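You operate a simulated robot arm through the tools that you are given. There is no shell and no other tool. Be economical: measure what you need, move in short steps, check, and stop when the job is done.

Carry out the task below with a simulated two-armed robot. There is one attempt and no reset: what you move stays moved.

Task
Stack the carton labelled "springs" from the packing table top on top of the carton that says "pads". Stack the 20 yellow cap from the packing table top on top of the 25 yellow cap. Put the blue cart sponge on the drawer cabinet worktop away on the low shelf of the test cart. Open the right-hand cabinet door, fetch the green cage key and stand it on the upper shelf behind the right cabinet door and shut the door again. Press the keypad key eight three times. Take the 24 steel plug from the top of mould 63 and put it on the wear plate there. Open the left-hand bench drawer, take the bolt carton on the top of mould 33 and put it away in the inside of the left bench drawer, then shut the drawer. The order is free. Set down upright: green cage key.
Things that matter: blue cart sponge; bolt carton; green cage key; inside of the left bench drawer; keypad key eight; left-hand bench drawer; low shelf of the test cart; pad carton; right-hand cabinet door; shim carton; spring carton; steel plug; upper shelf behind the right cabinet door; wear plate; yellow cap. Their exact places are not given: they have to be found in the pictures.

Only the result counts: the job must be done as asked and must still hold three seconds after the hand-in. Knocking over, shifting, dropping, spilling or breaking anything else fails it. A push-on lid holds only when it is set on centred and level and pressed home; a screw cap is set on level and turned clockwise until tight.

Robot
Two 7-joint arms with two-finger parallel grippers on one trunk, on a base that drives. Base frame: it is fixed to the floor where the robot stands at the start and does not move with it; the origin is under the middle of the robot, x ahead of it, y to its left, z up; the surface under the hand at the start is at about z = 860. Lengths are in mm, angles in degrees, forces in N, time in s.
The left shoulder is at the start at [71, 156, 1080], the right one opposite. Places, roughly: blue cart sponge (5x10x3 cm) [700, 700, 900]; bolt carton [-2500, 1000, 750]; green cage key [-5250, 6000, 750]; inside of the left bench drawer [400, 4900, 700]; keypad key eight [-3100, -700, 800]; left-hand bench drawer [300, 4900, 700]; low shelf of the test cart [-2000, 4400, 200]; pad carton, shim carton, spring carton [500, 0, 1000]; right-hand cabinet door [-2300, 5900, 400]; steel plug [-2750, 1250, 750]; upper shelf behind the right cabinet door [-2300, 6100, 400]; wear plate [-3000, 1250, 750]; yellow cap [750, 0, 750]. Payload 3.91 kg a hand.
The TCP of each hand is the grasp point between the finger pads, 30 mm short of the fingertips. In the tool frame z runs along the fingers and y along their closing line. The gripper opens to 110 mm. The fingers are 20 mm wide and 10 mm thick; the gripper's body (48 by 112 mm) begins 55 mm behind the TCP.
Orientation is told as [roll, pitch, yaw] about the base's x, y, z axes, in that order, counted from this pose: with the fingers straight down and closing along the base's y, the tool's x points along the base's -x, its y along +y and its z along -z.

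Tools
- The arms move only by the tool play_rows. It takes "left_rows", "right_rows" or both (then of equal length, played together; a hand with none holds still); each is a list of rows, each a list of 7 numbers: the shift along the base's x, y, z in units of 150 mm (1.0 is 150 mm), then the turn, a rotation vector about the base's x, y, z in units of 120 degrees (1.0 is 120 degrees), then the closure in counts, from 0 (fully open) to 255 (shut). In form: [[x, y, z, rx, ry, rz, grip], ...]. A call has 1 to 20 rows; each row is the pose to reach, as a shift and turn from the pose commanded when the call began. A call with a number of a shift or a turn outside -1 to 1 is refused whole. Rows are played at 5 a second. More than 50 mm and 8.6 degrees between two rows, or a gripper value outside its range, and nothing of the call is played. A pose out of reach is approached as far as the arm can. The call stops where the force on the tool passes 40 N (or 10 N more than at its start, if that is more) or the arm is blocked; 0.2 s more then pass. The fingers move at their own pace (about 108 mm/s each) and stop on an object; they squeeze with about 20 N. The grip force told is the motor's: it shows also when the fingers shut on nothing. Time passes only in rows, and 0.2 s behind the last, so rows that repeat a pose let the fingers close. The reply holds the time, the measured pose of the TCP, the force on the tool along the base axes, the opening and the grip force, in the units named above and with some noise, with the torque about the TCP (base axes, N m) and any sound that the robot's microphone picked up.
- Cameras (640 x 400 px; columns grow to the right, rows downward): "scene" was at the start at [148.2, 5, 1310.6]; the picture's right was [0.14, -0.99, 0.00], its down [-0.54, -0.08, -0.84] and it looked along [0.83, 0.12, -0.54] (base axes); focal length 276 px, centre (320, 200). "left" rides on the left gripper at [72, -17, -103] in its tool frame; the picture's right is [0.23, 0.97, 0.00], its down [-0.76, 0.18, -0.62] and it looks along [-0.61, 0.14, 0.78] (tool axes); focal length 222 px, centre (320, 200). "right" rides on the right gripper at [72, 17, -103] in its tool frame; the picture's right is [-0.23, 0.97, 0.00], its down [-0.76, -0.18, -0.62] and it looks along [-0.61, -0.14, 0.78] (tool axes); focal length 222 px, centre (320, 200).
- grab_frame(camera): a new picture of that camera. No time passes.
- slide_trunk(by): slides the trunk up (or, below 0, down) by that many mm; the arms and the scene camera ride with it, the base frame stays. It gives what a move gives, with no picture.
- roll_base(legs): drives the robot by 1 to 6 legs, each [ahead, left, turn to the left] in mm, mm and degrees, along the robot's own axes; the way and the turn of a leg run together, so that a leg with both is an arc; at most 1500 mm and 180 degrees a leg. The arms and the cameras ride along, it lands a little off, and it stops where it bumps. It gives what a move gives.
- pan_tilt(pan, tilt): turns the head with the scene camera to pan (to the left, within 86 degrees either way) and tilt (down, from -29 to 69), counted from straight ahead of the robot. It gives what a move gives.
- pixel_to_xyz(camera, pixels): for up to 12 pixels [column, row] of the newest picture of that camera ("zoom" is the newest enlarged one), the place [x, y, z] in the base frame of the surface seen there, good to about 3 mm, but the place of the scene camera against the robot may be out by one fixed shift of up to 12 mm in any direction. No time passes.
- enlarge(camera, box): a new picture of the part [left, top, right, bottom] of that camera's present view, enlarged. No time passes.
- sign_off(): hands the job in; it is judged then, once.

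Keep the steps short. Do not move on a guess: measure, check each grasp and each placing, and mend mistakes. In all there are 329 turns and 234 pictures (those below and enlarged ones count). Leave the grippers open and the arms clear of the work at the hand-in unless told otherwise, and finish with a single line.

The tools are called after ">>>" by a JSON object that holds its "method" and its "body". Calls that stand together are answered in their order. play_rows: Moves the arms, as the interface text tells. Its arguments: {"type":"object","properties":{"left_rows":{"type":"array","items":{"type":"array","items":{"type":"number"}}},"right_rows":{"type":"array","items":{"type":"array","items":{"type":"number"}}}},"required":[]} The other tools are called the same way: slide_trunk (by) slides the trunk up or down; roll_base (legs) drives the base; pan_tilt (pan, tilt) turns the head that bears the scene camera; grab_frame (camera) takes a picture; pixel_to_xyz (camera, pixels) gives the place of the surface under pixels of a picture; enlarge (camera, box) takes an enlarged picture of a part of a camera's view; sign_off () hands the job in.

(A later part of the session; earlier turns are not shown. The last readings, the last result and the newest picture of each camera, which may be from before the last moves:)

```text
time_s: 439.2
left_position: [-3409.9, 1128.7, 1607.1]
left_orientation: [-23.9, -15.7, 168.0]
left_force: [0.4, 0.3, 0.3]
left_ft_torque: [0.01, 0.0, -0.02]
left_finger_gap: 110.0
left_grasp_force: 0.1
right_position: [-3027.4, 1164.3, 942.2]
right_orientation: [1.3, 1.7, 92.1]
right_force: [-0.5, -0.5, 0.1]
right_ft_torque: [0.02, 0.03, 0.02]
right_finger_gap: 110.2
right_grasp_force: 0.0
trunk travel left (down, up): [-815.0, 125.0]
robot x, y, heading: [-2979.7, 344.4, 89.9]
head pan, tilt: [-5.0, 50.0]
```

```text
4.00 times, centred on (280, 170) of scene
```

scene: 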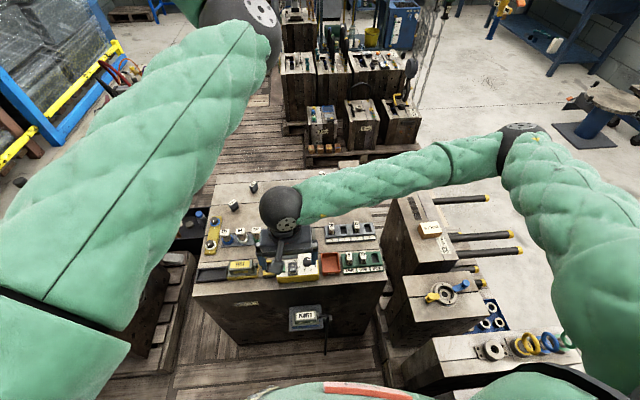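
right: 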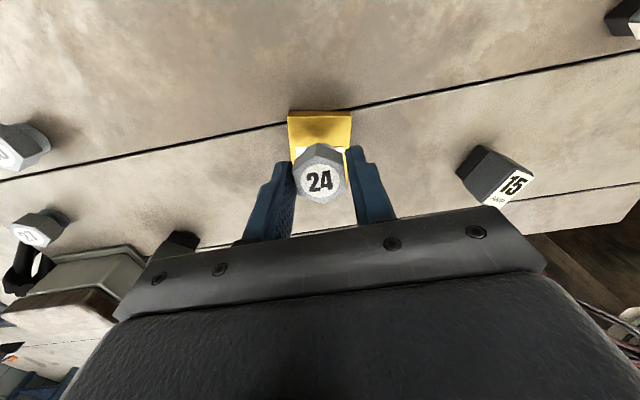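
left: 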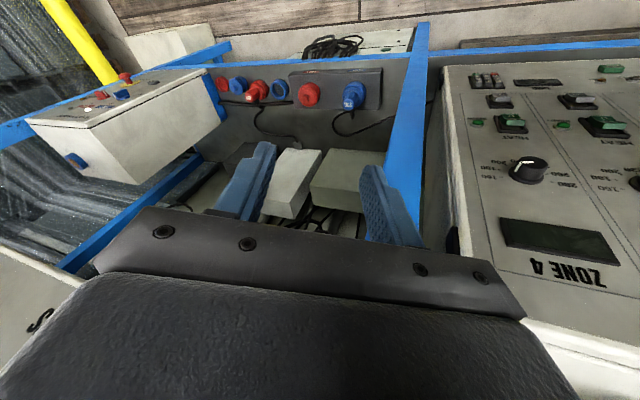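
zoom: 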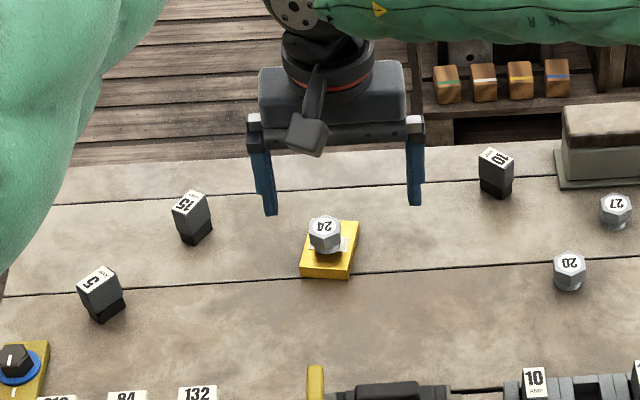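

The plug stands on the wear plate. Next the BOLTS carton on mould 33: I swing the right hand over toward it.

>>> {"method": "play_rows", "body": {"right_rows": [[0.25, -0.12, 0.1, 0, 0, 0, 0], [0.5, -0.25, 0.1, 0, 0, 0, 0], [0.75, -0.37, 0.1, 0, 0, 0, 0], [1.0, -0.5, 0.1, 0, 0, 0, 0]]}}

>>> {"method": "play_rows", "body": {"right_rows": [[0.25, -0.12, 0, 0, 0, 0, 0], [0.5, -0.25, 0, 0, 0, 0, 0], [0.75, -0.37, 0, 0, 0, 0, 0], [1.0, -0.5, 0, 0, 0, 0, 0]]}}

>>> {"method": "play_rows", "body": {"right_rows": [[0.25, 0, 0, 0, 0, 0, 0], [0.5, 0, 0, 0, 0, 0, 0], [0.75, 0, 0, 0, 0, 0, 0], [1.0, 0, 0, 0, 0, 0, 0]]}}

>>> {"method": "grab_frame", "body": {"camera": "right"}}

```text
time_s: 440.2
left_position: [-3406.9, 1129.4, 1608.9]
left_orientation: [-23.9, -15.8, 168.1]
left_force: [0.5, 0.1, 0.1]
left_ft_torque: [0.02, 0.01, 0.01]
left_finger_gap: 110.0
left_grasp_force: 0.0
right_position: [-2877.0, 1087.8, 957.2]
right_orientation: [1.3, 1.5, 92.1]
right_force: [-0.6, 1.0, 0.3]
right_ft_torque: [-0.01, 0.04, 0.0]
right_finger_gap: 109.9
right_grasp_force: 0.0
trunk travel left (down, up): [-815.0, 125.0]
robot x, y, heading: [-2981.6, 344.8, 90.0]
head pan, tilt: [-5.0, 50.0]
```

```text
time_s: 441.2
left_position: [-3407.8, 1127.5, 1607.9]
left_orientation: [-23.9, -15.7, 167.9]
left_force: [0.7, -0.9, -0.1]
left_ft_torque: [0.01, 0.05, 0.0]
left_finger_gap: 110.0
left_grasp_force: 0.0
right_position: [-2728.2, 1014.4, 956.2]
right_orientation: [1.3, 1.4, 92.0]
right_force: [-0.1, 0.2, 0.9]
right_ft_torque: [0.02, 0.0, 0.02]
right_finger_gap: 110.0
right_grasp_force: 0.0
trunk travel left (down, up): [-815.0, 125.0]
robot x, y, heading: [-2978.6, 342.6, 89.9]
head pan, tilt: [-5.0, 50.0]
```

```text
time_s: 442.2
left_position: [-3408.4, 1129.0, 1608.9]
left_orientation: [-24.0, -15.8, 167.9]
left_force: [0.3, -0.1, 0.3]
left_ft_torque: [-0.03, 0.02, 0.02]
left_finger_gap: 109.9
left_grasp_force: 0.0
right_position: [-2579.9, 1013.6, 957.8]
right_orientation: [1.4, 1.6, 92.1]
right_force: [-0.3, -0.1, -0.1]
right_ft_torque: [0.01, 0.0, 0.0]
right_finger_gap: 110.2
right_grasp_force: 0.1
trunk travel left (down, up): [-815.0, 125.0]
robot x, y, heading: [-2977.1, 344.4, 90.3]
head pan, tilt: [-5.0, 50.0]
```

```text
41 pictures are left
```

right: 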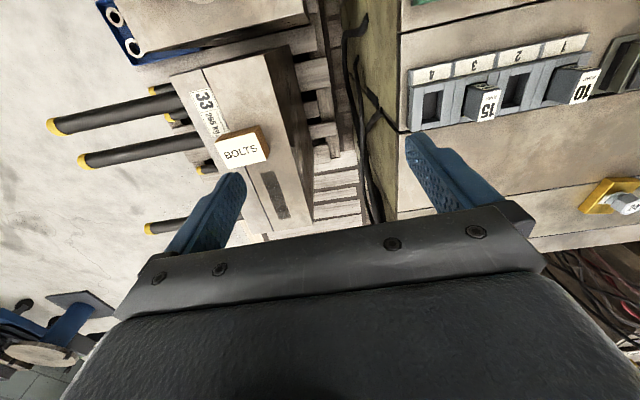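

>>> {"method": "enlarge", "body": {"camera": "right", "box": [190, 100, 300, 190]}}

>>> {"method": "pixel_to_xyz", "body": {"camera": "right", "pixels": [[243, 150], [222, 145], [262, 136], [267, 155], [228, 163], [240, 128], [232, 120], [285, 150]]}}

```text
4.44 times, centred on (245, 145) of right
```

zoom: 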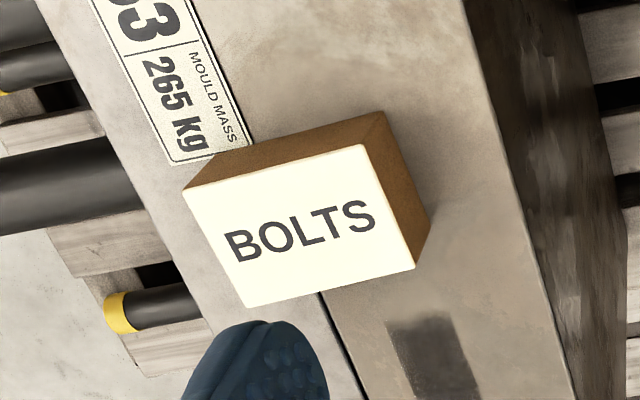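

```text
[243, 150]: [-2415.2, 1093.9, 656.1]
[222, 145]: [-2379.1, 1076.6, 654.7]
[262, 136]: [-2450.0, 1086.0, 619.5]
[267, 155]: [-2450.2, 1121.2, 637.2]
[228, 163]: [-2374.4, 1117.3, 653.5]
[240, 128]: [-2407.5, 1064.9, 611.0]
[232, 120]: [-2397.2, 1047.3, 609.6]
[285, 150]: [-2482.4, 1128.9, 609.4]
```

Carton centre ≈ (-2411,1096), top 655, base 610, about 80×55, turned ~-8°. I approach above it.

>>> {"method": "play_rows", "body": {"right_rows": [[0.25, 0.12, -0.1, 0, 0, -0.02, 0], [0.5, 0.25, -0.2, 0, 0, -0.04, 0], [0.75, 0.37, -0.35, 0, 0, -0.06, 0], [1.0, 0.5, -0.5, 0, 0, -0.075, 0], [1.0, 0.55, -0.75, 0, 0, -0.075, 0], [1.0, 0.55, -0.95, 0, 0, -0.075, 0], [1.0, 0.55, -0.95, 0, 0, -0.075, 0]]}}

>>> {"method": "grab_frame", "body": {"camera": "right"}}

```text
time_s: 443.8
left_position: [-3409.1, 1131.0, 1605.4]
left_orientation: [-23.9, -15.7, 168.0]
left_force: [0.5, -0.7, 0.1]
left_ft_torque: [-0.01, 0.02, -0.02]
left_finger_gap: 110.1
left_grasp_force: 0.2
right_position: [-2429.3, 1096.5, 815.1]
right_orientation: [1.1, 1.6, 83.0]
right_force: [-0.5, 0.6, -0.2]
right_ft_torque: [0.02, -0.01, 0.01]
right_finger_gap: 109.9
right_grasp_force: 0.1
trunk travel left (down, up): [-815.0, 125.0]
robot x, y, heading: [-2980.9, 346.3, 89.7]
head pan, tilt: [-5.0, 50.0]
```

```text
39 pictures are left
```

right: 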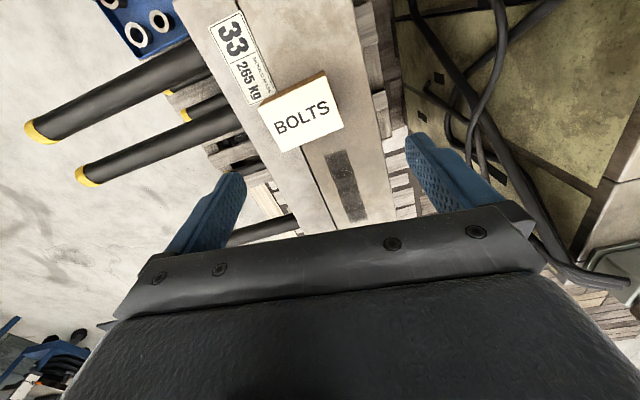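

>>> {"method": "pixel_to_xyz", "body": {"camera": "right", "pixels": [[262, 103], [325, 78], [342, 124], [282, 150], [302, 115], [230, 60], [215, 140], [240, 195]]}}

```text
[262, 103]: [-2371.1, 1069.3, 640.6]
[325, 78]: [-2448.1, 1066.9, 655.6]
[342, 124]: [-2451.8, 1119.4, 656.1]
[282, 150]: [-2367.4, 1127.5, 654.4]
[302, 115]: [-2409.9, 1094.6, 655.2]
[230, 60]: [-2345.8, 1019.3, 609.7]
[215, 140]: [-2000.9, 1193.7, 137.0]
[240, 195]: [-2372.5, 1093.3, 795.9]
```

Refined: centre (-2409.5,1095.5), turned about +3°. I correct the yaw, descend, and grip.

>>> {"method": "play_rows", "body": {"right_rows": [[0.05, 0, -0.15, 0, 0, 0.04, 0], [0.13, 0, -0.35, 0, 0, 0.0875, 0], [0.13, 0, -0.55, 0, 0, 0.0875, 0], [0.13, 0, -0.75, 0, 0, 0.0875, 0], [0.13, 0, -0.95, 0, 0, 0.0875, 0]]}}

>>> {"method": "play_rows", "body": {"right_rows": [[0, 0, -0.1, 0, 0, 0, 0], [0, 0, -0.175, 0, 0, 0, 0], [0, 0, -0.175, 0, 0, 0, 60], [0, 0, -0.175, 0, 0, 0, 120], [0, 0, -0.175, 0, 0, 0, 255], [0, 0, -0.175, 0, 0, 0, 255], [0, 0, -0.175, 0, 0, 0, 255], [0, 0, 0, 0, 0, 0, 255], [0, 0, 0.2, 0, 0, 0, 255], [0, 0, 0.5, 0, 0, 0, 255], [0, 0, 0.8, 0, 0, 0, 255]]}}

>>> {"method": "grab_frame", "body": {"camera": "right"}}

```text
time_s: 445.0
left_position: [-3408.9, 1132.1, 1606.0]
left_orientation: [-23.8, -15.7, 167.9]
left_force: [0.1, 0.0, 0.6]
left_ft_torque: [-0.03, -0.02, -0.02]
left_finger_gap: 110.1
left_grasp_force: 0.0
right_position: [-2409.2, 1097.0, 670.3]
right_orientation: [1.2, 1.7, 93.4]
right_force: [0.5, -0.5, 0.9]
right_ft_torque: [-0.02, 0.03, 0.0]
right_finger_gap: 110.1
right_grasp_force: 0.1
trunk travel left (down, up): [-815.0, 125.0]
robot x, y, heading: [-2982.9, 345.0, 90.2]
head pan, tilt: [-5.0, 50.0]
```

```text
time_s: 447.4
left_position: [-3410.1, 1130.1, 1606.7]
left_orientation: [-23.9, -15.7, 168.1]
left_force: [-0.4, -0.8, 0.3]
left_ft_torque: [-0.01, -0.01, 0.01]
left_finger_gap: 110.0
left_grasp_force: 0.0
right_position: [-2409.7, 1097.0, 793.5]
right_orientation: [1.1, 1.7, 93.5]
right_force: [0.0, 0.8, -2.7]
right_ft_torque: [0.03, -0.04, 0.01]
right_finger_gap: 85.1
right_grasp_force: 19.2
trunk travel left (down, up): [-815.0, 125.0]
robot x, y, heading: [-2982.1, 344.4, 90.1]
head pan, tilt: [-5.0, 50.0]
```

```text
38 pictures are left
```

right: 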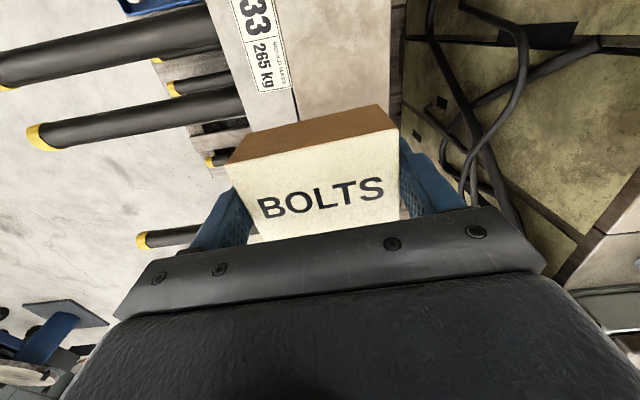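

Carton secured (2.7 N). I raise and tuck the right hand, then drive back out of the mould area.

>>> {"method": "play_rows", "body": {"right_rows": [[-0.1, 0, 0.3, 0, 0, 0, 255], [-0.25, -0.1, 0.55, 0, 0, 0, 255], [-0.45, -0.25, 0.75, 0, 0, 0, 255], [-0.65, -0.4, 0.9, 0, 0, 0, 255], [-0.85, -0.55, 1.0, 0, 0, 0, 255], [-1.0, -0.75, 1.0, 0, 0, 0, 255]]}}

>>> {"method": "slide_trunk", "body": {"by": 120}}

>>> {"method": "roll_base", "body": {"legs": [[-640, 0, 0], [0, -1500, 0], [0, -520, 0]]}}

```text
time_s: 448.8
left_position: [-3408.2, 1129.6, 1606.7]
left_orientation: [-23.9, -15.7, 168.1]
left_force: [0.2, -0.2, -0.2]
left_ft_torque: [0.05, 0.0, -0.01]
left_finger_gap: 109.9
left_grasp_force: 0.2
right_position: [-2559.1, 984.7, 941.5]
right_orientation: [1.2, 1.6, 93.4]
right_force: [0.4, -0.2, -2.4]
right_ft_torque: [-0.01, 0.02, 0.0]
right_finger_gap: 84.9
right_grasp_force: 20.0
trunk travel left (down, up): [-815.0, 125.0]
robot x, y, heading: [-2981.7, 346.9, 90.0]
head pan, tilt: [-5.0, 50.0]
```

```text
time_s: 450.3
left_position: [-3409.1, 1130.8, 1725.4]
left_orientation: [-23.9, -15.7, 167.9]
left_force: [-0.4, 0.4, -0.2]
left_ft_torque: [-0.01, -0.02, 0.01]
left_finger_gap: 109.8
left_grasp_force: 0.1
right_position: [-2559.1, 985.8, 1061.3]
right_orientation: [1.2, 1.6, 93.5]
right_force: [0.2, -0.6, -2.4]
right_ft_torque: [0.02, -0.03, 0.02]
right_finger_gap: 84.9
right_grasp_force: 19.9
trunk travel left (down, up): [-935.0, 5.0]
robot x, y, heading: [-2978.0, 346.5, 89.6]
head pan, tilt: [-5.0, 50.0]
```

```text
time_s: 463.5
left_position: [-1378.4, 473.7, 1725.3]
left_orientation: [-23.9, -15.7, 166.9]
left_force: [0.4, 0.2, -0.6]
left_ft_torque: [-0.01, 0.01, -0.01]
left_finger_gap: 110.2
left_grasp_force: 0.0
right_position: [-529.2, 312.4, 1061.5]
right_orientation: [1.2, 1.6, 92.5]
right_force: [-0.2, 0.6, -2.3]
right_ft_torque: [-0.01, 0.02, -0.01]
right_finger_gap: 84.7
right_grasp_force: 19.7
trunk travel left (down, up): [-935.0, 5.0]
robot x, y, heading: [-963.4, -317.1, 88.9]
head pan, tilt: [-5.0, 50.0]
```

Now north along the aisle, shifting right past the stool to avoid the scrap bin, then turning to face the bench.

>>> {"method": "roll_base", "body": {"legs": [[1500, 0, 0], [1500, 0, 0], [700, -280, 0], [1450, 0, 0], [0, 0, -89]]}}

>>> {"method": "pan_tilt", "body": {"pan": 0, "tilt": 45}}

>>> {"method": "grab_frame", "body": {"camera": "scene"}}

```text
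time_s: 492.1
left_position: [197.6, 5247.4, 1727.3]
left_orientation: [-23.9, -15.8, 78.6]
left_force: [-0.5, -0.1, 0.5]
left_ft_torque: [0.02, -0.01, 0.0]
left_finger_gap: 110.0
left_grasp_force: 0.1
right_position: [62.0, 4394.7, 1060.1]
right_orientation: [1.2, 1.6, 4.2]
right_force: [0.6, -0.5, -2.8]
right_ft_torque: [0.02, 0.02, -0.03]
right_finger_gap: 84.6
right_grasp_force: 19.7
trunk travel left (down, up): [-935.0, 5.0]
robot x, y, heading: [-585.8, 4810.9, 0.8]
head pan, tilt: [-5.0, 50.0]
```

```text
time_s: 492.8
left_position: [196.3, 5247.9, 1727.0]
left_orientation: [-23.9, -15.7, 78.6]
left_force: [0.5, -0.6, -0.7]
left_ft_torque: [0.0, -0.01, 0.0]
left_finger_gap: 110.0
left_grasp_force: 0.1
right_position: [59.9, 4395.3, 1059.3]
right_orientation: [1.4, 1.6, 4.1]
right_force: [0.2, 0.6, -2.9]
right_ft_torque: [0.0, -0.03, 0.0]
right_finger_gap: 84.9
right_grasp_force: 20.5
trunk travel left (down, up): [-935.0, 5.0]
robot x, y, heading: [-586.0, 4806.8, 0.7]
head pan, tilt: [0.0, 45.0]
```

```text
37 pictures are left
```

scene: 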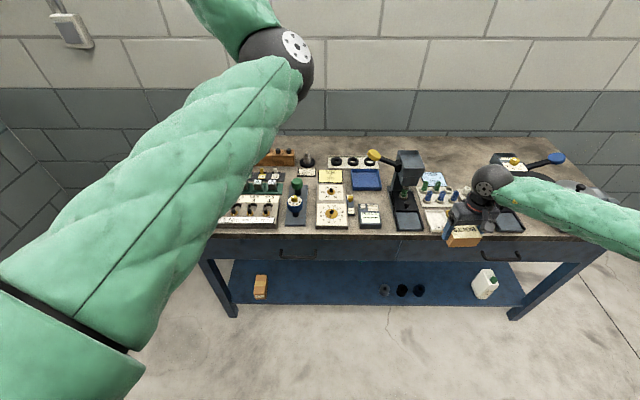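

>>> {"method": "enlarge", "body": {"camera": "scene", "box": [200, 140, 560, 290]}}

>>> {"method": "pixel_to_xyz", "body": {"camera": "scene", "pixels": [[283, 252], [298, 257], [315, 252], [300, 245], [270, 248], [350, 232], [280, 228], [395, 250], [225, 240], [440, 170], [540, 200], [335, 250]]}}

```text
1.78 times, centred on (380, 215) of scene
```

zoom: 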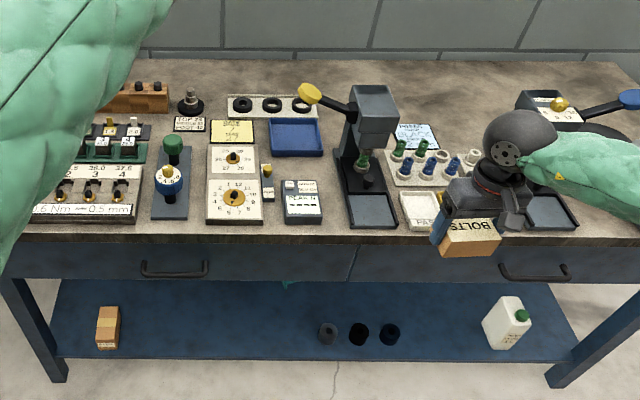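

```text
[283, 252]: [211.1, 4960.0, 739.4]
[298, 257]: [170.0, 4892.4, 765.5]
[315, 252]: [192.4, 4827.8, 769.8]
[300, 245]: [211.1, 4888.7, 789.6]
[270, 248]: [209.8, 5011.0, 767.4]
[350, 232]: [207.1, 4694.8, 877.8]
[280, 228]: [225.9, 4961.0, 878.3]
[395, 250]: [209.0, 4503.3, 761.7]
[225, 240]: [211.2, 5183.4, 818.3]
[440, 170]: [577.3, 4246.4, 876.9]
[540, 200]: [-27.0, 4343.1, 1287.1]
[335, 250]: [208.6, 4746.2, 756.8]
```

I'll open the drawer with the left hand while the right keeps the carton. First I straighten the left hand (tool down, closing along x) and lower it.

>>> {"method": "play_rows", "body": {"left_rows": [[0, -0.1, -0.1, -0.022, 0.0425, 0.0245, 0], [0, -0.2, -0.2, -0.044, 0.085, 0.049, 0], [0, -0.3, -0.3, -0.067, 0.1275, 0.0735, 0], [0, -0.4, -0.4, -0.089, 0.17, 0.098, 0], [0, -0.5, -0.5, -0.111, 0.2125, 0.1225, 0], [0, -0.5, -0.7, -0.111, 0.2125, 0.1225, 0], [0, -0.5, -0.9, -0.111, 0.2125, 0.1225, 0]]}}

```text
time_s: 494.4
left_position: [248.6, 5245.2, 1605.9]
left_orientation: [0.3, 0.2, 90.4]
left_force: [0.2, 0.2, -0.1]
left_ft_torque: [-0.01, 0.0, 0.03]
left_finger_gap: 109.9
left_grasp_force: 0.0
left hand out of reach, approached as far as the arm can: row 1, 2, 3, 4, 5, 6, 7
right_position: [61.6, 4395.2, 1059.4]
right_orientation: [1.2, 1.7, 4.1]
right_force: [0.9, -0.2, -2.8]
right_ft_torque: [-0.04, 0.04, 0.0]
right_finger_gap: 84.9
right_grasp_force: 20.0
trunk travel left (down, up): [-935.0, 5.0]
robot x, y, heading: [-583.2, 4810.6, 0.8]
head pan, tilt: [0.0, 45.0]
```

Orientation is good. I try lowering straight.

>>> {"method": "play_rows", "body": {"left_rows": [[0, 0, -0.25, 0, 0, 0, 0], [0, 0, -0.5, 0, 0, 0, 0], [0, 0, -0.75, 0, 0, 0, 0], [0, 0, -1.0, 0, 0, 0, 0]]}}

>>> {"method": "play_rows", "body": {"left_rows": [[0, -0.2, -0.2, 0, 0, 0, 0], [0, -0.4, -0.4, 0, 0, 0, 0], [0, -0.6, -0.6, 0, 0, 0, 0], [0, -0.8, -0.8, 0, 0, 0, 0]]}}

```text
time_s: 495.4
left_position: [249.4, 5248.4, 1454.1]
left_orientation: [0.3, 0.3, 90.3]
left_force: [1.0, -1.1, 0.1]
left_ft_torque: [0.0, 0.02, 0.03]
left_finger_gap: 109.7
left_grasp_force: 0.0
left hand out of reach, approached as far as the arm can: row 1, 2, 3, 4
right_position: [60.5, 4394.9, 1061.8]
right_orientation: [1.2, 1.8, 4.1]
right_force: [0.9, 0.0, -3.4]
right_ft_torque: [0.0, 0.0, -0.01]
right_finger_gap: 84.8
right_grasp_force: 20.2
trunk travel left (down, up): [-935.0, 5.0]
robot x, y, heading: [-584.8, 4812.1, 0.6]
head pan, tilt: [0.0, 45.0]
```

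```text
time_s: 496.4
left_position: [302.3, 5176.0, 1309.2]
left_orientation: [0.3, 0.1, 90.3]
left_force: [0.0, -0.2, 0.3]
left_ft_torque: [-0.02, -0.01, 0.01]
left_finger_gap: 110.0
left_grasp_force: 0.0
left hand out of reach, approached as far as the arm can: row 1, 2, 3, 4
right_position: [61.1, 4395.2, 1060.1]
right_orientation: [1.3, 1.8, 4.3]
right_force: [0.3, 0.1, -2.7]
right_ft_torque: [0.02, 0.04, 0.03]
right_finger_gap: 84.9
right_grasp_force: 20.3
trunk travel left (down, up): [-935.0, 5.0]
robot x, y, heading: [-586.0, 4807.1, 0.5]
head pan, tilt: [0.0, 45.0]
```

>>> {"method": "play_rows", "body": {"left_rows": [[-0.1, -0.2, -0.1, 0, 0, 0, 0], [-0.2, -0.4, -0.2, 0, 0, 0, 0], [-0.3, -0.6, -0.3, 0, 0, 0, 0], [-0.4, -0.8, -0.4, 0, 0, 0, 0], [-0.5, -1.0, -0.5, 0, 0, 0, 0]]}}

>>> {"method": "play_rows", "body": {"left_rows": [[-0.25, -0.1, -0.1, 0, 0, 0, 0], [-0.5, -0.2, -0.2, 0, 0, 0, 0], [-0.75, -0.3, -0.3, 0, 0, 0, 0], [-1.0, -0.4, -0.4, 0, 0, 0, 0]]}}

>>> {"method": "grab_frame", "body": {"camera": "scene"}}

```text
time_s: 497.8
left_position: [312.9, 5096.6, 1227.9]
left_orientation: [-4.6, -1.2, 92.9]
left_force: [-0.2, 0.2, -0.3]
left_ft_torque: [-0.01, 0.01, 0.01]
left_finger_gap: 110.1
left_grasp_force: 0.1
left hand out of reach, approached as far as the arm can: row 1, 2, 3, 4, 5
right_position: [60.4, 4396.4, 1060.2]
right_orientation: [1.2, 1.7, 4.2]
right_force: [-0.2, -1.5, -2.3]
right_ft_torque: [0.05, 0.01, 0.01]
right_finger_gap: 84.8
right_grasp_force: 20.1
trunk travel left (down, up): [-935.0, 5.0]
robot x, y, heading: [-584.1, 4810.3, 0.7]
head pan, tilt: [0.0, 45.0]
stopped in row 5 (left hand): the arm was blocked; the commanded pose is now the measured one
```

```text
time_s: 498.5
left_position: [294.1, 5104.9, 1309.2]
left_orientation: [-15.4, -1.5, 95.1]
left_force: [0.8, -0.1, 0.1]
left_ft_torque: [0.02, 0.0, -0.01]
left_finger_gap: 110.1
left_grasp_force: 0.1
left hand out of reach, approached as far as the arm can: row 1, 2, 3
right_position: [59.9, 4395.1, 1060.4]
right_orientation: [1.3, 1.7, 4.2]
right_force: [-1.0, 0.2, -2.4]
right_ft_torque: [0.02, 0.01, -0.03]
right_finger_gap: 85.0
right_grasp_force: 19.8
trunk travel left (down, up): [-935.0, 5.0]
robot x, y, heading: [-587.3, 4807.8, 0.4]
head pan, tilt: [0.0, 45.0]
stopped in row 3 (left hand): the arm was blocked; the commanded pose is now the measured one
```

```text
35 pictures are left
```

scene: 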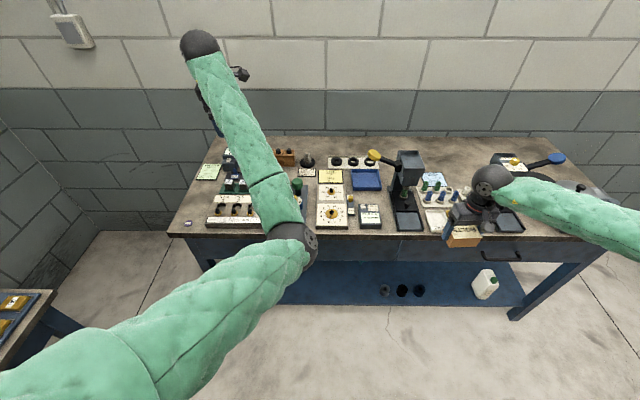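

The arm folds no further at this height; it frees up when lower. I shift the base 200 mm right so the hand lines up with the handle, then lower.

>>> {"method": "roll_base", "body": {"legs": [[0, -205, 0]]}}

>>> {"method": "play_rows", "body": {"left_rows": [[0, 0, -0.25, 0.0, 0.03, -0.01, 0], [0, 0, -0.5, 0, 0.06, -0.02, 0], [0, 0, -0.75, 0, 0.09, -0.03, 0], [0, 0, -1.0, 0, 0.12, -0.04, 0]]}}

>>> {"method": "play_rows", "body": {"left_rows": [[-0.1, 0, -0.25, 0, 0, 0, 0], [-0.2, 0, -0.5, 0, 0, 0, 0], [-0.3, 0, -0.7, 0, 0, 0, 0], [-0.4, 0, -0.8, 0, 0, 0, 0]]}}

```text
time_s: 500.2
left_position: [298.6, 4897.9, 1308.5]
left_orientation: [-15.2, -1.5, 95.1]
left_force: [0.0, -0.3, -0.6]
left_ft_torque: [-0.03, -0.02, -0.04]
left_finger_gap: 110.2
left_grasp_force: 0.0
right_position: [63.1, 4189.3, 1060.9]
right_orientation: [1.2, 1.6, 4.1]
right_force: [-0.3, -0.6, -2.0]
right_ft_torque: [-0.01, 0.01, -0.01]
right_finger_gap: 84.7
right_grasp_force: 20.3
trunk travel left (down, up): [-935.0, 5.0]
robot x, y, heading: [-580.4, 4602.8, 0.4]
head pan, tilt: [0.0, 45.0]
```

```text
time_s: 501.2
left_position: [302.5, 4914.8, 1173.1]
left_orientation: [-1.9, -2.6, 90.7]
left_force: [-0.9, 0.1, -0.8]
left_ft_torque: [-0.01, 0.02, 0.01]
left_finger_gap: 110.0
left_grasp_force: 0.1
right_position: [62.8, 4189.4, 1061.6]
right_orientation: [1.2, 1.7, 4.1]
right_force: [0.3, -0.5, -1.4]
right_ft_torque: [0.01, 0.0, -0.02]
right_finger_gap: 84.7
right_grasp_force: 20.2
trunk travel left (down, up): [-935.0, 5.0]
robot x, y, heading: [-581.1, 4603.6, 0.3]
head pan, tilt: [0.0, 45.0]
```

```text
time_s: 502.4
left_position: [241.6, 4998.7, 1070.6]
left_orientation: [-2.7, -7.2, 94.5]
left_force: [-0.1, -0.1, -0.2]
left_ft_torque: [0.02, -0.02, 0.02]
left_finger_gap: 110.0
left_grasp_force: 0.0
right_position: [63.3, 4188.1, 1060.6]
right_orientation: [1.2, 1.8, 4.0]
right_force: [0.0, 0.1, -2.7]
right_ft_torque: [0.0, 0.02, -0.02]
right_finger_gap: 84.7
right_grasp_force: 19.7
trunk travel left (down, up): [-935.0, 5.0]
robot x, y, heading: [-585.7, 4601.6, 0.6]
head pan, tilt: [0.0, 45.0]
stopped in row 4 (left hand): the arm was blocked; the commanded pose is now the measured one
```

I try hooking the handle with the left hand: close the fingers and lean the hand 40° so its tips point down-and-forward.

>>> {"method": "play_rows", "body": {"left_rows": [[0, 0, 0, 0.01, -0.04, -0.01, 255], [0, 0, 0, 0.02, -0.1, -0.02, 255], [0, 0, 0, 0.02, -0.16, -0.03, 255], [0, 0, 0, 0.02, -0.22, -0.03, 255], [0, 0, 0, 0.02, -0.27, -0.03, 255]]}}

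>>> {"method": "play_rows", "body": {"left_rows": [[0, 0, -0.2, 0, 0, 0, 255], [0, 0, -0.4, 0, 0, 0, 255]]}}

```text
time_s: 503.8
left_position: [239.7, 5099.1, 1118.8]
left_orientation: [-38.3, -13.0, 99.8]
left_force: [0.3, 0.8, 0.2]
left_ft_torque: [0.0, 0.02, -0.02]
left_finger_gap: 0.1
left_grasp_force: 20.2
right_position: [62.4, 4189.6, 1061.0]
right_orientation: [1.2, 1.7, 4.0]
right_force: [1.1, -0.2, -2.3]
right_ft_torque: [0.01, -0.01, 0.02]
right_finger_gap: 84.6
right_grasp_force: 20.0
trunk travel left (down, up): [-935.0, 5.0]
robot x, y, heading: [-579.4, 4604.6, 0.3]
head pan, tilt: [0.0, 45.0]
stopped in row 5 (left hand): the arm was blocked; the commanded pose is now the measured one
```

```text
time_s: 504.6
left_position: [243.8, 5118.6, 1077.8]
left_orientation: [-39.7, -14.1, 100.8]
left_force: [-0.2, 0.7, -0.2]
left_ft_torque: [0.03, -0.03, 0.0]
left_finger_gap: 0.0
left_grasp_force: 20.1
right_position: [62.2, 4188.3, 1060.7]
right_orientation: [1.3, 1.6, 4.2]
right_force: [-0.6, 0.4, -2.5]
right_ft_torque: [0.04, 0.02, -0.03]
right_finger_gap: 84.5
right_grasp_force: 20.0
trunk travel left (down, up): [-935.0, 5.0]
robot x, y, heading: [-582.8, 4602.7, 0.4]
head pan, tilt: [0.0, 45.0]
stopped in row 2 (left hand): the arm was blocked; the commanded pose is now the measured one
```

The hand now leans the right way. I position it with the base (-66 mm, 226 mm right) and will lower with the trunk.

>>> {"method": "roll_base", "body": {"legs": [[-75, -226, 0]]}}

>>> {"method": "slide_trunk", "body": {"by": -200}}

>>> {"method": "grab_frame", "body": {"camera": "scene"}}

```text
time_s: 506.3
left_position: [169.6, 4892.1, 1076.7]
left_orientation: [-39.6, -14.1, 100.9]
left_force: [-0.1, -0.8, 0.0]
left_ft_torque: [-0.02, -0.01, -0.02]
left_finger_gap: 0.0
left_grasp_force: 19.6
right_position: [-10.2, 3963.1, 1061.3]
right_orientation: [1.2, 1.6, 4.2]
right_force: [-0.1, 0.0, -3.3]
right_ft_torque: [0.03, 0.01, -0.02]
right_finger_gap: 84.7
right_grasp_force: 19.9
trunk travel left (down, up): [-935.0, 5.0]
robot x, y, heading: [-654.9, 4373.6, 0.5]
head pan, tilt: [0.0, 45.0]
```

```text
time_s: 508.1
left_position: [169.9, 4893.1, 904.7]
left_orientation: [-40.4, -14.3, 101.1]
left_force: [-32.8, -21.6, 15.4]
left_ft_torque: [-0.6, 0.59, -0.41]
left_finger_gap: 0.0
left_grasp_force: 20.1
right_position: [-11.5, 3963.1, 879.9]
right_orientation: [1.3, 1.5, 4.2]
right_force: [0.9, 0.5, -2.0]
right_ft_torque: [0.01, 0.01, 0.02]
right_finger_gap: 84.9
right_grasp_force: 20.4
trunk travel left (down, up): [-753.0, 187.0]
robot x, y, heading: [-655.5, 4375.0, 0.5]
head pan, tilt: [0.0, 45.0]
stopped: the force on the tool passed its limit at 50 N (the readings are from after the stop); the commanded pose is now the measured one
```

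```text
34 pictures are left
```

scene: 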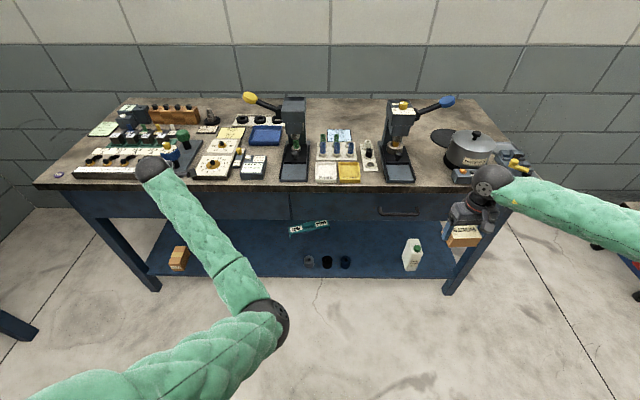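

The tips touched the bench edge. I raise 10 mm, back off 7 mm, and lower again into the gap behind the bar.

>>> {"method": "slide_trunk", "body": {"by": 15}}

>>> {"method": "roll_base", "body": {"legs": [[-9, 0, 0]]}}

>>> {"method": "slide_trunk", "body": {"by": -105}}

>>> {"method": "grab_frame", "body": {"camera": "left"}}

```text
time_s: 508.7
left_position: [171.2, 4893.6, 916.7]
left_orientation: [-40.4, -14.5, 101.2]
left_force: [-0.8, -0.2, 0.1]
left_ft_torque: [0.02, -0.02, 0.01]
left_finger_gap: 0.0
left_grasp_force: 19.8
right_position: [-11.1, 3963.6, 893.7]
right_orientation: [1.3, 1.6, 4.2]
right_force: [0.1, 0.0, -2.5]
right_ft_torque: [0.01, 0.03, -0.01]
right_finger_gap: 84.9
right_grasp_force: 20.3
trunk travel left (down, up): [-768.0, 172.0]
robot x, y, heading: [-652.2, 4379.1, 0.4]
head pan, tilt: [0.0, 45.0]
```

```text
time_s: 509.5
left_position: [162.8, 4894.2, 915.8]
left_orientation: [-40.4, -14.3, 101.2]
left_force: [0.3, -0.3, 0.1]
left_ft_torque: [-0.02, -0.02, -0.01]
left_finger_gap: 0.0
left_grasp_force: 20.0
right_position: [-17.9, 3963.5, 893.6]
right_orientation: [1.4, 1.7, 4.2]
right_force: [-0.1, -0.5, -2.6]
right_ft_torque: [0.0, 0.02, 0.06]
right_finger_gap: 84.7
right_grasp_force: 20.0
trunk travel left (down, up): [-768.0, 172.0]
robot x, y, heading: [-665.1, 4378.3, 0.9]
head pan, tilt: [0.0, 45.0]
```

```text
time_s: 510.0
left_position: [162.3, 4893.1, 895.9]
left_orientation: [-40.4, -14.5, 101.4]
left_force: [-0.8, -0.3, -1.2]
left_ft_torque: [0.05, -0.09, 0.02]
left_finger_gap: 0.0
left_grasp_force: 20.3
right_position: [-17.9, 3963.8, 872.3]
right_orientation: [1.3, 1.8, 4.2]
right_force: [0.2, 0.0, -2.6]
right_ft_torque: [-0.02, 0.02, 0.01]
right_finger_gap: 84.7
right_grasp_force: 20.1
trunk travel left (down, up): [-747.0, 193.0]
robot x, y, heading: [-663.7, 4378.1, 0.9]
head pan, tilt: [0.0, 45.0]
stopped: the force on the tool passed its limit at 51 N (the readings are from after the stop); the commanded pose is now the measured one
```

```text
33 pictures are left
```

left: 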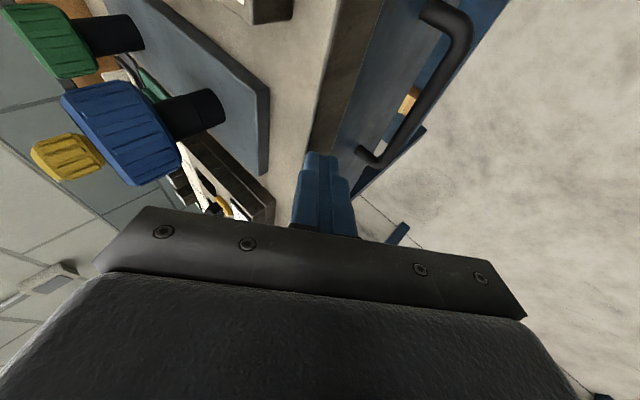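

>>> {"method": "pixel_to_xyz", "body": {"camera": "left", "pixels": [[408, 112], [385, 145], [430, 75], [345, 60], [328, 120], [320, 155], [385, 60], [365, 155], [450, 25], [352, 110]]}}

```text
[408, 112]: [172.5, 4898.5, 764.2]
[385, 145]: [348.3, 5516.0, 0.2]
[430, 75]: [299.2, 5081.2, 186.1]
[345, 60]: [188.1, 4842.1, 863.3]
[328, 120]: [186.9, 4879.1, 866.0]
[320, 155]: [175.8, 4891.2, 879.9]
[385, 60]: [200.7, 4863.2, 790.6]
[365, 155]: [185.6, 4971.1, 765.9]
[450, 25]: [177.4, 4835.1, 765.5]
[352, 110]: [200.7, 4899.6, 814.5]
```

The slab overhangs (edge x=187), so hooking from above fails. The bar is at x≈170, z≈765. I'll lean the hand further to ~75° so the fingers close vertically around the bar.

>>> {"method": "slide_trunk", "body": {"by": 20}}

>>> {"method": "roll_base", "body": {"legs": [[-110, 0, 0]]}}

>>> {"method": "play_rows", "body": {"left_rows": [[0, 0, 0, 0.01, -0.06, -0.03, 255], [0, 0, 0, 0.02, -0.12, -0.06, 255], [0, 0, 0, 0.03, -0.18, -0.09, 255], [0, 0, 0, 0.04, -0.24, -0.12, 255], [0, 0, 0, 0.05, -0.3, -0.15, 139], [0, 0, 0, 0.05, -0.3, -0.15, 139]]}}

>>> {"method": "grab_frame", "body": {"camera": "left"}}

```text
time_s: 510.7
left_position: [162.1, 4894.5, 916.6]
left_orientation: [-40.5, -14.5, 101.3]
left_force: [0.1, 0.3, 0.4]
left_ft_torque: [0.02, 0.01, 0.01]
left_finger_gap: 0.1
left_grasp_force: 20.0
right_position: [-17.7, 3964.6, 891.6]
right_orientation: [1.3, 1.7, 4.4]
right_force: [1.2, -0.5, -2.3]
right_ft_torque: [-0.01, 0.0, 0.01]
right_finger_gap: 84.6
right_grasp_force: 20.0
trunk travel left (down, up): [-767.0, 173.0]
robot x, y, heading: [-661.9, 4377.5, 1.0]
head pan, tilt: [0.0, 45.0]
```

```text
time_s: 511.9
left_position: [49.2, 4894.8, 918.2]
left_orientation: [-40.6, -14.4, 101.3]
left_force: [-0.8, 0.0, 0.0]
left_ft_torque: [-0.02, 0.02, -0.03]
left_finger_gap: 0.1
left_grasp_force: 19.5
right_position: [-129.6, 3963.8, 891.6]
right_orientation: [1.2, 1.6, 4.4]
right_force: [0.2, -0.2, -2.3]
right_ft_torque: [-0.02, -0.06, 0.0]
right_finger_gap: 84.9
right_grasp_force: 19.7
trunk travel left (down, up): [-767.0, 173.0]
robot x, y, heading: [-774.3, 4374.6, 0.7]
head pan, tilt: [0.0, 45.0]
```

```text
time_s: 513.3
left_position: [50.5, 4893.5, 917.6]
left_orientation: [-78.3, -15.9, 92.9]
left_force: [0.6, 0.0, 0.4]
left_ft_torque: [0.04, 0.03, 0.0]
left_finger_gap: 50.0
left_grasp_force: 0.0
right_position: [-128.9, 3963.4, 891.3]
right_orientation: [1.3, 1.6, 4.3]
right_force: [0.7, -0.4, -2.5]
right_ft_torque: [-0.01, 0.02, -0.01]
right_finger_gap: 84.8
right_grasp_force: 20.3
trunk travel left (down, up): [-767.0, 173.0]
robot x, y, heading: [-778.0, 4374.7, 0.7]
head pan, tilt: [0.0, 45.0]
```

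```text
32 pictures are left
```

left: 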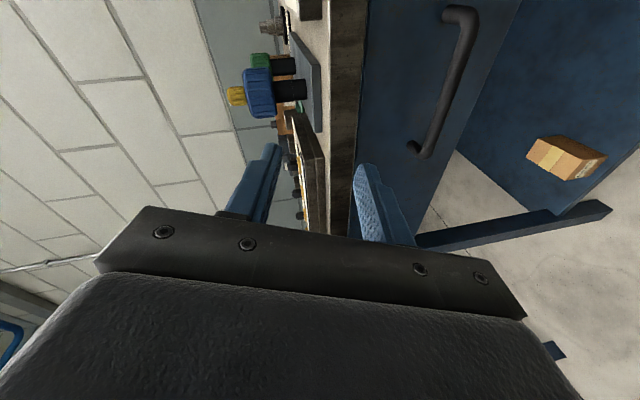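

The hand turned exactly as wanted (fingers forward, closing vertically, 50 mm open). I lower the trunk 151 mm and drive forward ~105 mm to put the bar between the fingers.

>>> {"method": "slide_trunk", "body": {"by": -151}}

>>> {"method": "roll_base", "body": {"legs": [[70, 0, 0]]}}

>>> {"method": "grab_frame", "body": {"camera": "left"}}

```text
time_s: 515.1
left_position: [50.2, 4894.7, 766.7]
left_orientation: [-78.2, -15.9, 92.7]
left_force: [-0.4, 0.6, 0.4]
left_ft_torque: [-0.06, -0.03, 0.02]
left_finger_gap: 50.0
left_grasp_force: 0.0
right_position: [-130.2, 3963.2, 741.1]
right_orientation: [1.2, 1.6, 4.3]
right_force: [0.5, -0.2, -2.3]
right_ft_torque: [0.03, -0.03, -0.01]
right_finger_gap: 85.0
right_grasp_force: 19.9
trunk travel left (down, up): [-616.0, 324.0]
robot x, y, heading: [-775.6, 4374.5, 0.7]
head pan, tilt: [0.0, 45.0]
```

```text
time_s: 516.1
left_position: [120.8, 4895.4, 765.5]
left_orientation: [-78.1, -15.9, 92.9]
left_force: [0.2, -0.5, -0.4]
left_ft_torque: [0.01, -0.04, 0.03]
left_finger_gap: 50.1
left_grasp_force: 0.0
right_position: [-57.4, 3963.4, 739.0]
right_orientation: [1.4, 1.8, 4.3]
right_force: [0.4, -0.8, -2.6]
right_ft_torque: [-0.02, 0.02, 0.0]
right_finger_gap: 84.8
right_grasp_force: 19.4
trunk travel left (down, up): [-616.0, 324.0]
robot x, y, heading: [-705.6, 4375.1, 0.6]
head pan, tilt: [0.0, 45.0]
```

```text
31 pictures are left
```

left: 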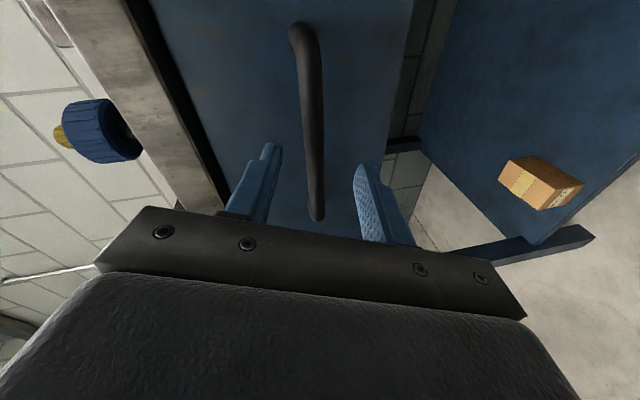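

The bar is centred between the fingers. I drive 38 mm forward and close.

>>> {"method": "roll_base", "body": {"legs": [[38, 0, 0]]}}

>>> {"method": "play_rows", "body": {"left_rows": [[0, 0, 0, 0, 0, 0, 180], [0, 0, 0, 0, 0, 0, 220], [0, 0, 0, 0, 0, 0, 255], [0, 0, 0, 0, 0, 0, 255], [0, 0, 0, 0, 0, 0, 255]]}}

```text
time_s: 516.9
left_position: [159.7, 4896.1, 763.1]
left_orientation: [-78.0, -15.9, 92.9]
left_force: [1.3, -0.3, -0.4]
left_ft_torque: [-0.01, -0.02, -0.04]
left_finger_gap: 50.2
left_grasp_force: 0.0
right_position: [-19.5, 3965.2, 738.6]
right_orientation: [1.3, 1.8, 4.5]
right_force: [-0.2, -0.3, -3.5]
right_ft_torque: [0.02, 0.05, -0.02]
right_finger_gap: 84.6
right_grasp_force: 20.2
trunk travel left (down, up): [-616.0, 324.0]
robot x, y, heading: [-664.3, 4377.8, 0.7]
head pan, tilt: [0.0, 45.0]
```

```text
time_s: 518.1
left_position: [158.5, 4899.0, 761.8]
left_orientation: [-77.9, -15.8, 92.9]
left_force: [-17.8, 1.3, -36.2]
left_ft_torque: [-1.07, 0.34, 0.7]
left_finger_gap: 19.4
left_grasp_force: 45.2
right_position: [-19.8, 3966.4, 740.9]
right_orientation: [1.3, 1.8, 4.5]
right_force: [0.4, -0.5, -1.7]
right_ft_torque: [0.0, 0.02, 0.0]
right_finger_gap: 84.8
right_grasp_force: 20.0
trunk travel left (down, up): [-616.0, 324.0]
robot x, y, heading: [-669.9, 4376.3, 0.7]
head pan, tilt: [0.0, 45.0]
```

Bar gripped. I relieve the vertical load by 3 mm and pull the drawer open with the base.

>>> {"method": "slide_trunk", "body": {"by": -3}}

>>> {"method": "roll_base", "body": {"legs": [[-120, 0, 0], [-130, 0, 0]]}}

>>> {"method": "grab_frame", "body": {"camera": "scene"}}

```text
time_s: 518.7
left_position: [158.5, 4898.5, 762.1]
left_orientation: [-78.0, -15.8, 93.0]
left_force: [-25.1, 1.1, -30.1]
left_ft_torque: [-1.17, 0.26, 0.06]
left_finger_gap: 19.6
left_grasp_force: 45.3
right_position: [-20.8, 3966.9, 738.0]
right_orientation: [1.2, 1.7, 4.4]
right_force: [0.0, 0.2, -3.0]
right_ft_torque: [-0.01, -0.05, -0.02]
right_finger_gap: 84.8
right_grasp_force: 19.8
trunk travel left (down, up): [-613.0, 327.0]
robot x, y, heading: [-665.6, 4376.3, 1.0]
head pan, tilt: [0.0, 45.0]
```

```text
time_s: 520.7
left_position: [-45.0, 4882.9, 761.6]
left_orientation: [-78.0, -16.1, 92.7]
left_force: [-1.6, 11.2, 10.0]
left_ft_torque: [-0.94, 0.1, 0.88]
left_finger_gap: 19.4
left_grasp_force: 44.9
right_position: [-236.6, 3944.6, 737.1]
right_orientation: [1.2, 1.9, 3.3]
right_force: [0.1, 0.3, -3.3]
right_ft_torque: [0.01, 0.01, 0.01]
right_finger_gap: 84.7
right_grasp_force: 20.2
trunk travel left (down, up): [-613.0, 327.0]
robot x, y, heading: [-874.3, 4372.7, -0.2]
head pan, tilt: [0.0, 45.0]
stopped in leg 2: the force on the tool passed its limit at 101 N (the readings are from after the stop); the commanded pose is now the measured one
```

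```text
30 pictures are left
```

scene: 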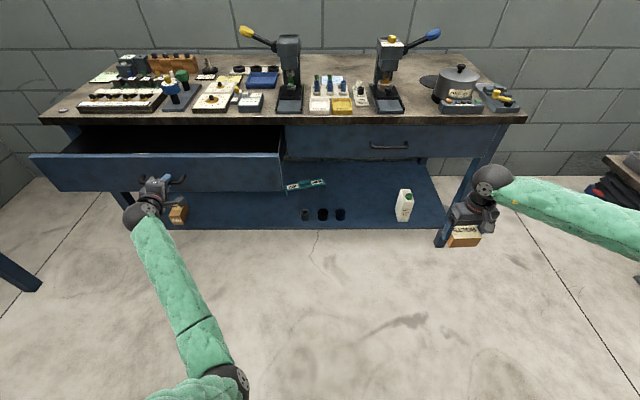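

The drawer is open ~200 mm (at its stop). I release the bar and back off 90 mm, then raise the trunk.

>>> {"method": "play_rows", "body": {"left_rows": [[0, 0, 0, 0, 0, 0, 200], [0, 0, 0, 0, 0, 0, 139], [0, 0, 0, 0, 0, 0, 100], [0, 0, 0, 0, 0, 0, 100]]}}

>>> {"method": "roll_base", "body": {"legs": [[-100, 0, 0]]}}

>>> {"method": "slide_trunk", "body": {"by": 230}}

>>> {"method": "roll_base", "body": {"legs": [[0, 460, 0]]}}

>>> {"method": "grab_frame", "body": {"camera": "scene"}}

```text
time_s: 521.7
left_position: [-43.5, 4880.5, 760.4]
left_orientation: [-77.8, -16.0, 92.4]
left_force: [0.1, -0.3, 0.2]
left_ft_torque: [-0.02, -0.01, 0.02]
left_finger_gap: 66.9
left_grasp_force: 0.2
right_position: [-238.4, 3944.5, 738.6]
right_orientation: [1.2, 1.5, 3.2]
right_force: [-0.3, 0.1, -1.1]
right_ft_torque: [0.01, -0.01, 0.01]
right_finger_gap: 84.7
right_grasp_force: 19.8
trunk travel left (down, up): [-613.0, 327.0]
robot x, y, heading: [-872.3, 4366.2, -0.6]
head pan, tilt: [0.0, 45.0]
```

```text
time_s: 522.4
left_position: [-43.5, 4875.7, 762.0]
left_orientation: [-77.8, -16.0, 92.2]
left_force: [0.2, 0.5, -0.1]
left_ft_torque: [-0.03, 0.0, 0.02]
left_finger_gap: 67.0
left_grasp_force: 0.1
right_position: [-240.1, 3940.4, 737.4]
right_orientation: [1.3, 1.6, 3.1]
right_force: [-0.5, -1.3, -2.3]
right_ft_torque: [0.0, 0.03, -0.02]
right_finger_gap: 85.1
right_grasp_force: 19.4
trunk travel left (down, up): [-613.0, 327.0]
robot x, y, heading: [-875.3, 4366.9, -0.6]
head pan, tilt: [0.0, 45.0]
stopped in leg 1: the robot was blocked; the commanded pose is now the measured one
```

```text
time_s: 523.3
left_position: [-45.1, 4875.6, 790.0]
left_orientation: [-76.7, -15.6, 91.6]
left_force: [1.3, 4.9, -21.0]
left_ft_torque: [-0.3, 0.14, 0.05]
left_finger_gap: 77.5
left_grasp_force: 10.7
right_position: [-241.0, 3941.8, 784.0]
right_orientation: [1.2, 1.7, 2.9]
right_force: [0.5, -0.1, -3.5]
right_ft_torque: [-0.01, -0.01, 0.02]
right_finger_gap: 84.7
right_grasp_force: 19.9
trunk travel left (down, up): [-658.0, 282.0]
robot x, y, heading: [-873.7, 4370.6, -0.8]
head pan, tilt: [0.0, 45.0]
stopped: the force on the tool passed its limit at 58 N (the readings are from after the stop); the commanded pose is now the measured one
```

```text
time_s: 524.7
left_position: [-109.5, 5040.3, 793.7]
left_orientation: [-76.9, -15.6, 100.9]
left_force: [0.3, 1.3, -0.8]
left_ft_torque: [0.01, -0.02, -0.04]
left_finger_gap: 66.7
left_grasp_force: 0.1
right_position: [-156.8, 4085.6, 783.2]
right_orientation: [1.1, 1.9, 12.1]
right_force: [0.6, 1.0, -3.2]
right_ft_torque: [-0.07, 0.03, 0.0]
right_finger_gap: 84.6
right_grasp_force: 19.7
trunk travel left (down, up): [-658.0, 282.0]
robot x, y, heading: [-852.0, 4403.3, 8.5]
head pan, tilt: [0.0, 45.0]
stopped in leg 1: the robot was blocked; the commanded pose is now the measured one
```

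```text
29 pictures are left
```

scene: 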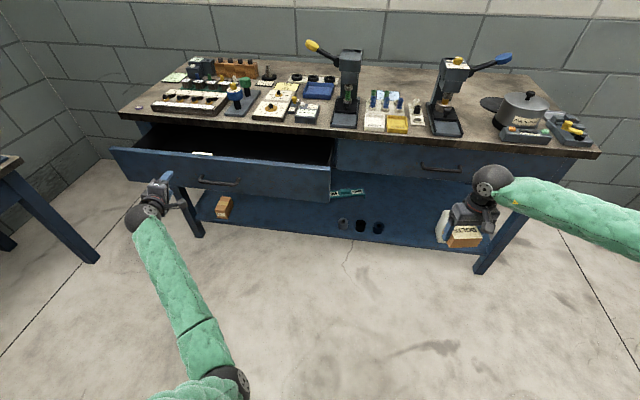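

I batched too eagerly again; the base met the scrap bin behind. The left hand is free now. I raise the trunk first, alone.

>>> {"method": "slide_trunk", "body": {"by": 230}}

>>> {"method": "pan_tilt", "body": {"pan": 86, "tilt": 50}}

>>> {"method": "grab_frame", "body": {"camera": "scene"}}

```text
time_s: 527.1
left_position: [-111.1, 5036.5, 1027.4]
left_orientation: [-77.1, -15.7, 100.9]
left_force: [0.8, -0.7, -0.3]
left_ft_torque: [-0.01, 0.04, 0.01]
left_finger_gap: 67.3
left_grasp_force: 0.1
right_position: [-158.8, 4082.2, 1012.9]
right_orientation: [1.2, 1.7, 12.0]
right_force: [0.3, 0.4, -2.7]
right_ft_torque: [0.0, -0.03, 0.01]
right_finger_gap: 84.7
right_grasp_force: 20.2
trunk travel left (down, up): [-888.0, 52.0]
robot x, y, heading: [-853.7, 4404.7, 8.7]
head pan, tilt: [0.0, 45.0]
```

```text
time_s: 528.7
left_position: [-110.9, 5036.1, 1026.8]
left_orientation: [-77.0, -15.8, 101.0]
left_force: [0.8, 0.1, 0.0]
left_ft_torque: [0.01, -0.01, 0.03]
left_finger_gap: 66.9
left_grasp_force: 0.2
right_position: [-157.9, 4082.9, 1012.9]
right_orientation: [1.2, 1.7, 12.0]
right_force: [0.5, 0.5, -2.4]
right_ft_torque: [0.0, -0.01, -0.02]
right_finger_gap: 85.0
right_grasp_force: 20.2
trunk travel left (down, up): [-888.0, 52.0]
robot x, y, heading: [-850.0, 4405.1, 8.7]
head pan, tilt: [85.9, 50.0]
```

```text
28 pictures are left
```

scene: 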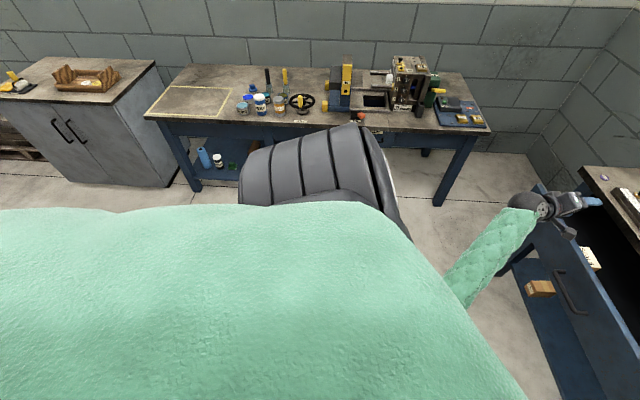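

I move forward 200 mm (hands are above everything), square up, then strafe left.

>>> {"method": "roll_base", "body": {"legs": [[200, 0, 0], [0, 0, -8.7], [0, 400, 0]]}}

>>> {"method": "pan_tilt", "body": {"pan": 0, "tilt": 50}}

>>> {"method": "grab_frame", "body": {"camera": "scene"}}

```text
time_s: 533.0
left_position: [177.4, 5344.3, 1027.0]
left_orientation: [-77.1, -15.7, 92.0]
left_force: [-0.5, 0.3, -0.8]
left_ft_torque: [-0.02, -0.02, -0.02]
left_finger_gap: 67.1
left_grasp_force: 0.0
right_position: [-15.3, 4408.4, 1013.1]
right_orientation: [1.2, 1.7, 3.1]
right_force: [-0.5, -0.5, -1.9]
right_ft_torque: [0.0, 0.0, 0.05]
right_finger_gap: 84.7
right_grasp_force: 20.2
trunk travel left (down, up): [-888.0, 52.0]
robot x, y, heading: [-649.4, 4837.0, -0.0]
head pan, tilt: [85.9, 50.0]
```

```text
time_s: 534.6
left_position: [177.1, 5343.6, 1027.3]
left_orientation: [-77.1, -15.8, 92.1]
left_force: [-0.2, -0.4, 0.0]
left_ft_torque: [0.02, 0.0, 0.0]
left_finger_gap: 66.7
left_grasp_force: 0.1
right_position: [-15.4, 4408.6, 1012.9]
right_orientation: [1.2, 1.8, 3.1]
right_force: [-0.8, 0.1, -2.5]
right_ft_torque: [0.0, -0.02, 0.0]
right_finger_gap: 84.9
right_grasp_force: 20.1
trunk travel left (down, up): [-888.0, 52.0]
robot x, y, heading: [-652.1, 4833.3, -0.3]
head pan, tilt: [0.0, 50.0]
```

```text
27 pictures are left
```

scene: 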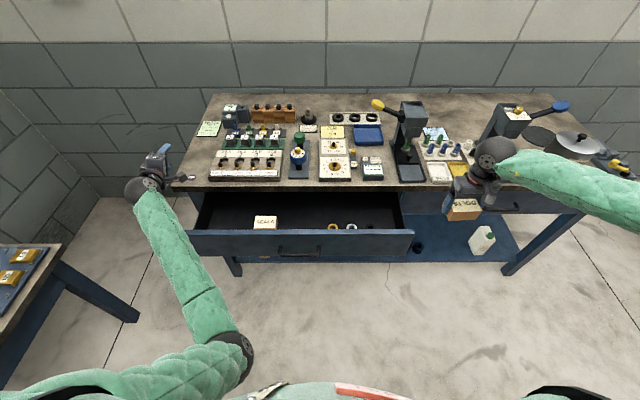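

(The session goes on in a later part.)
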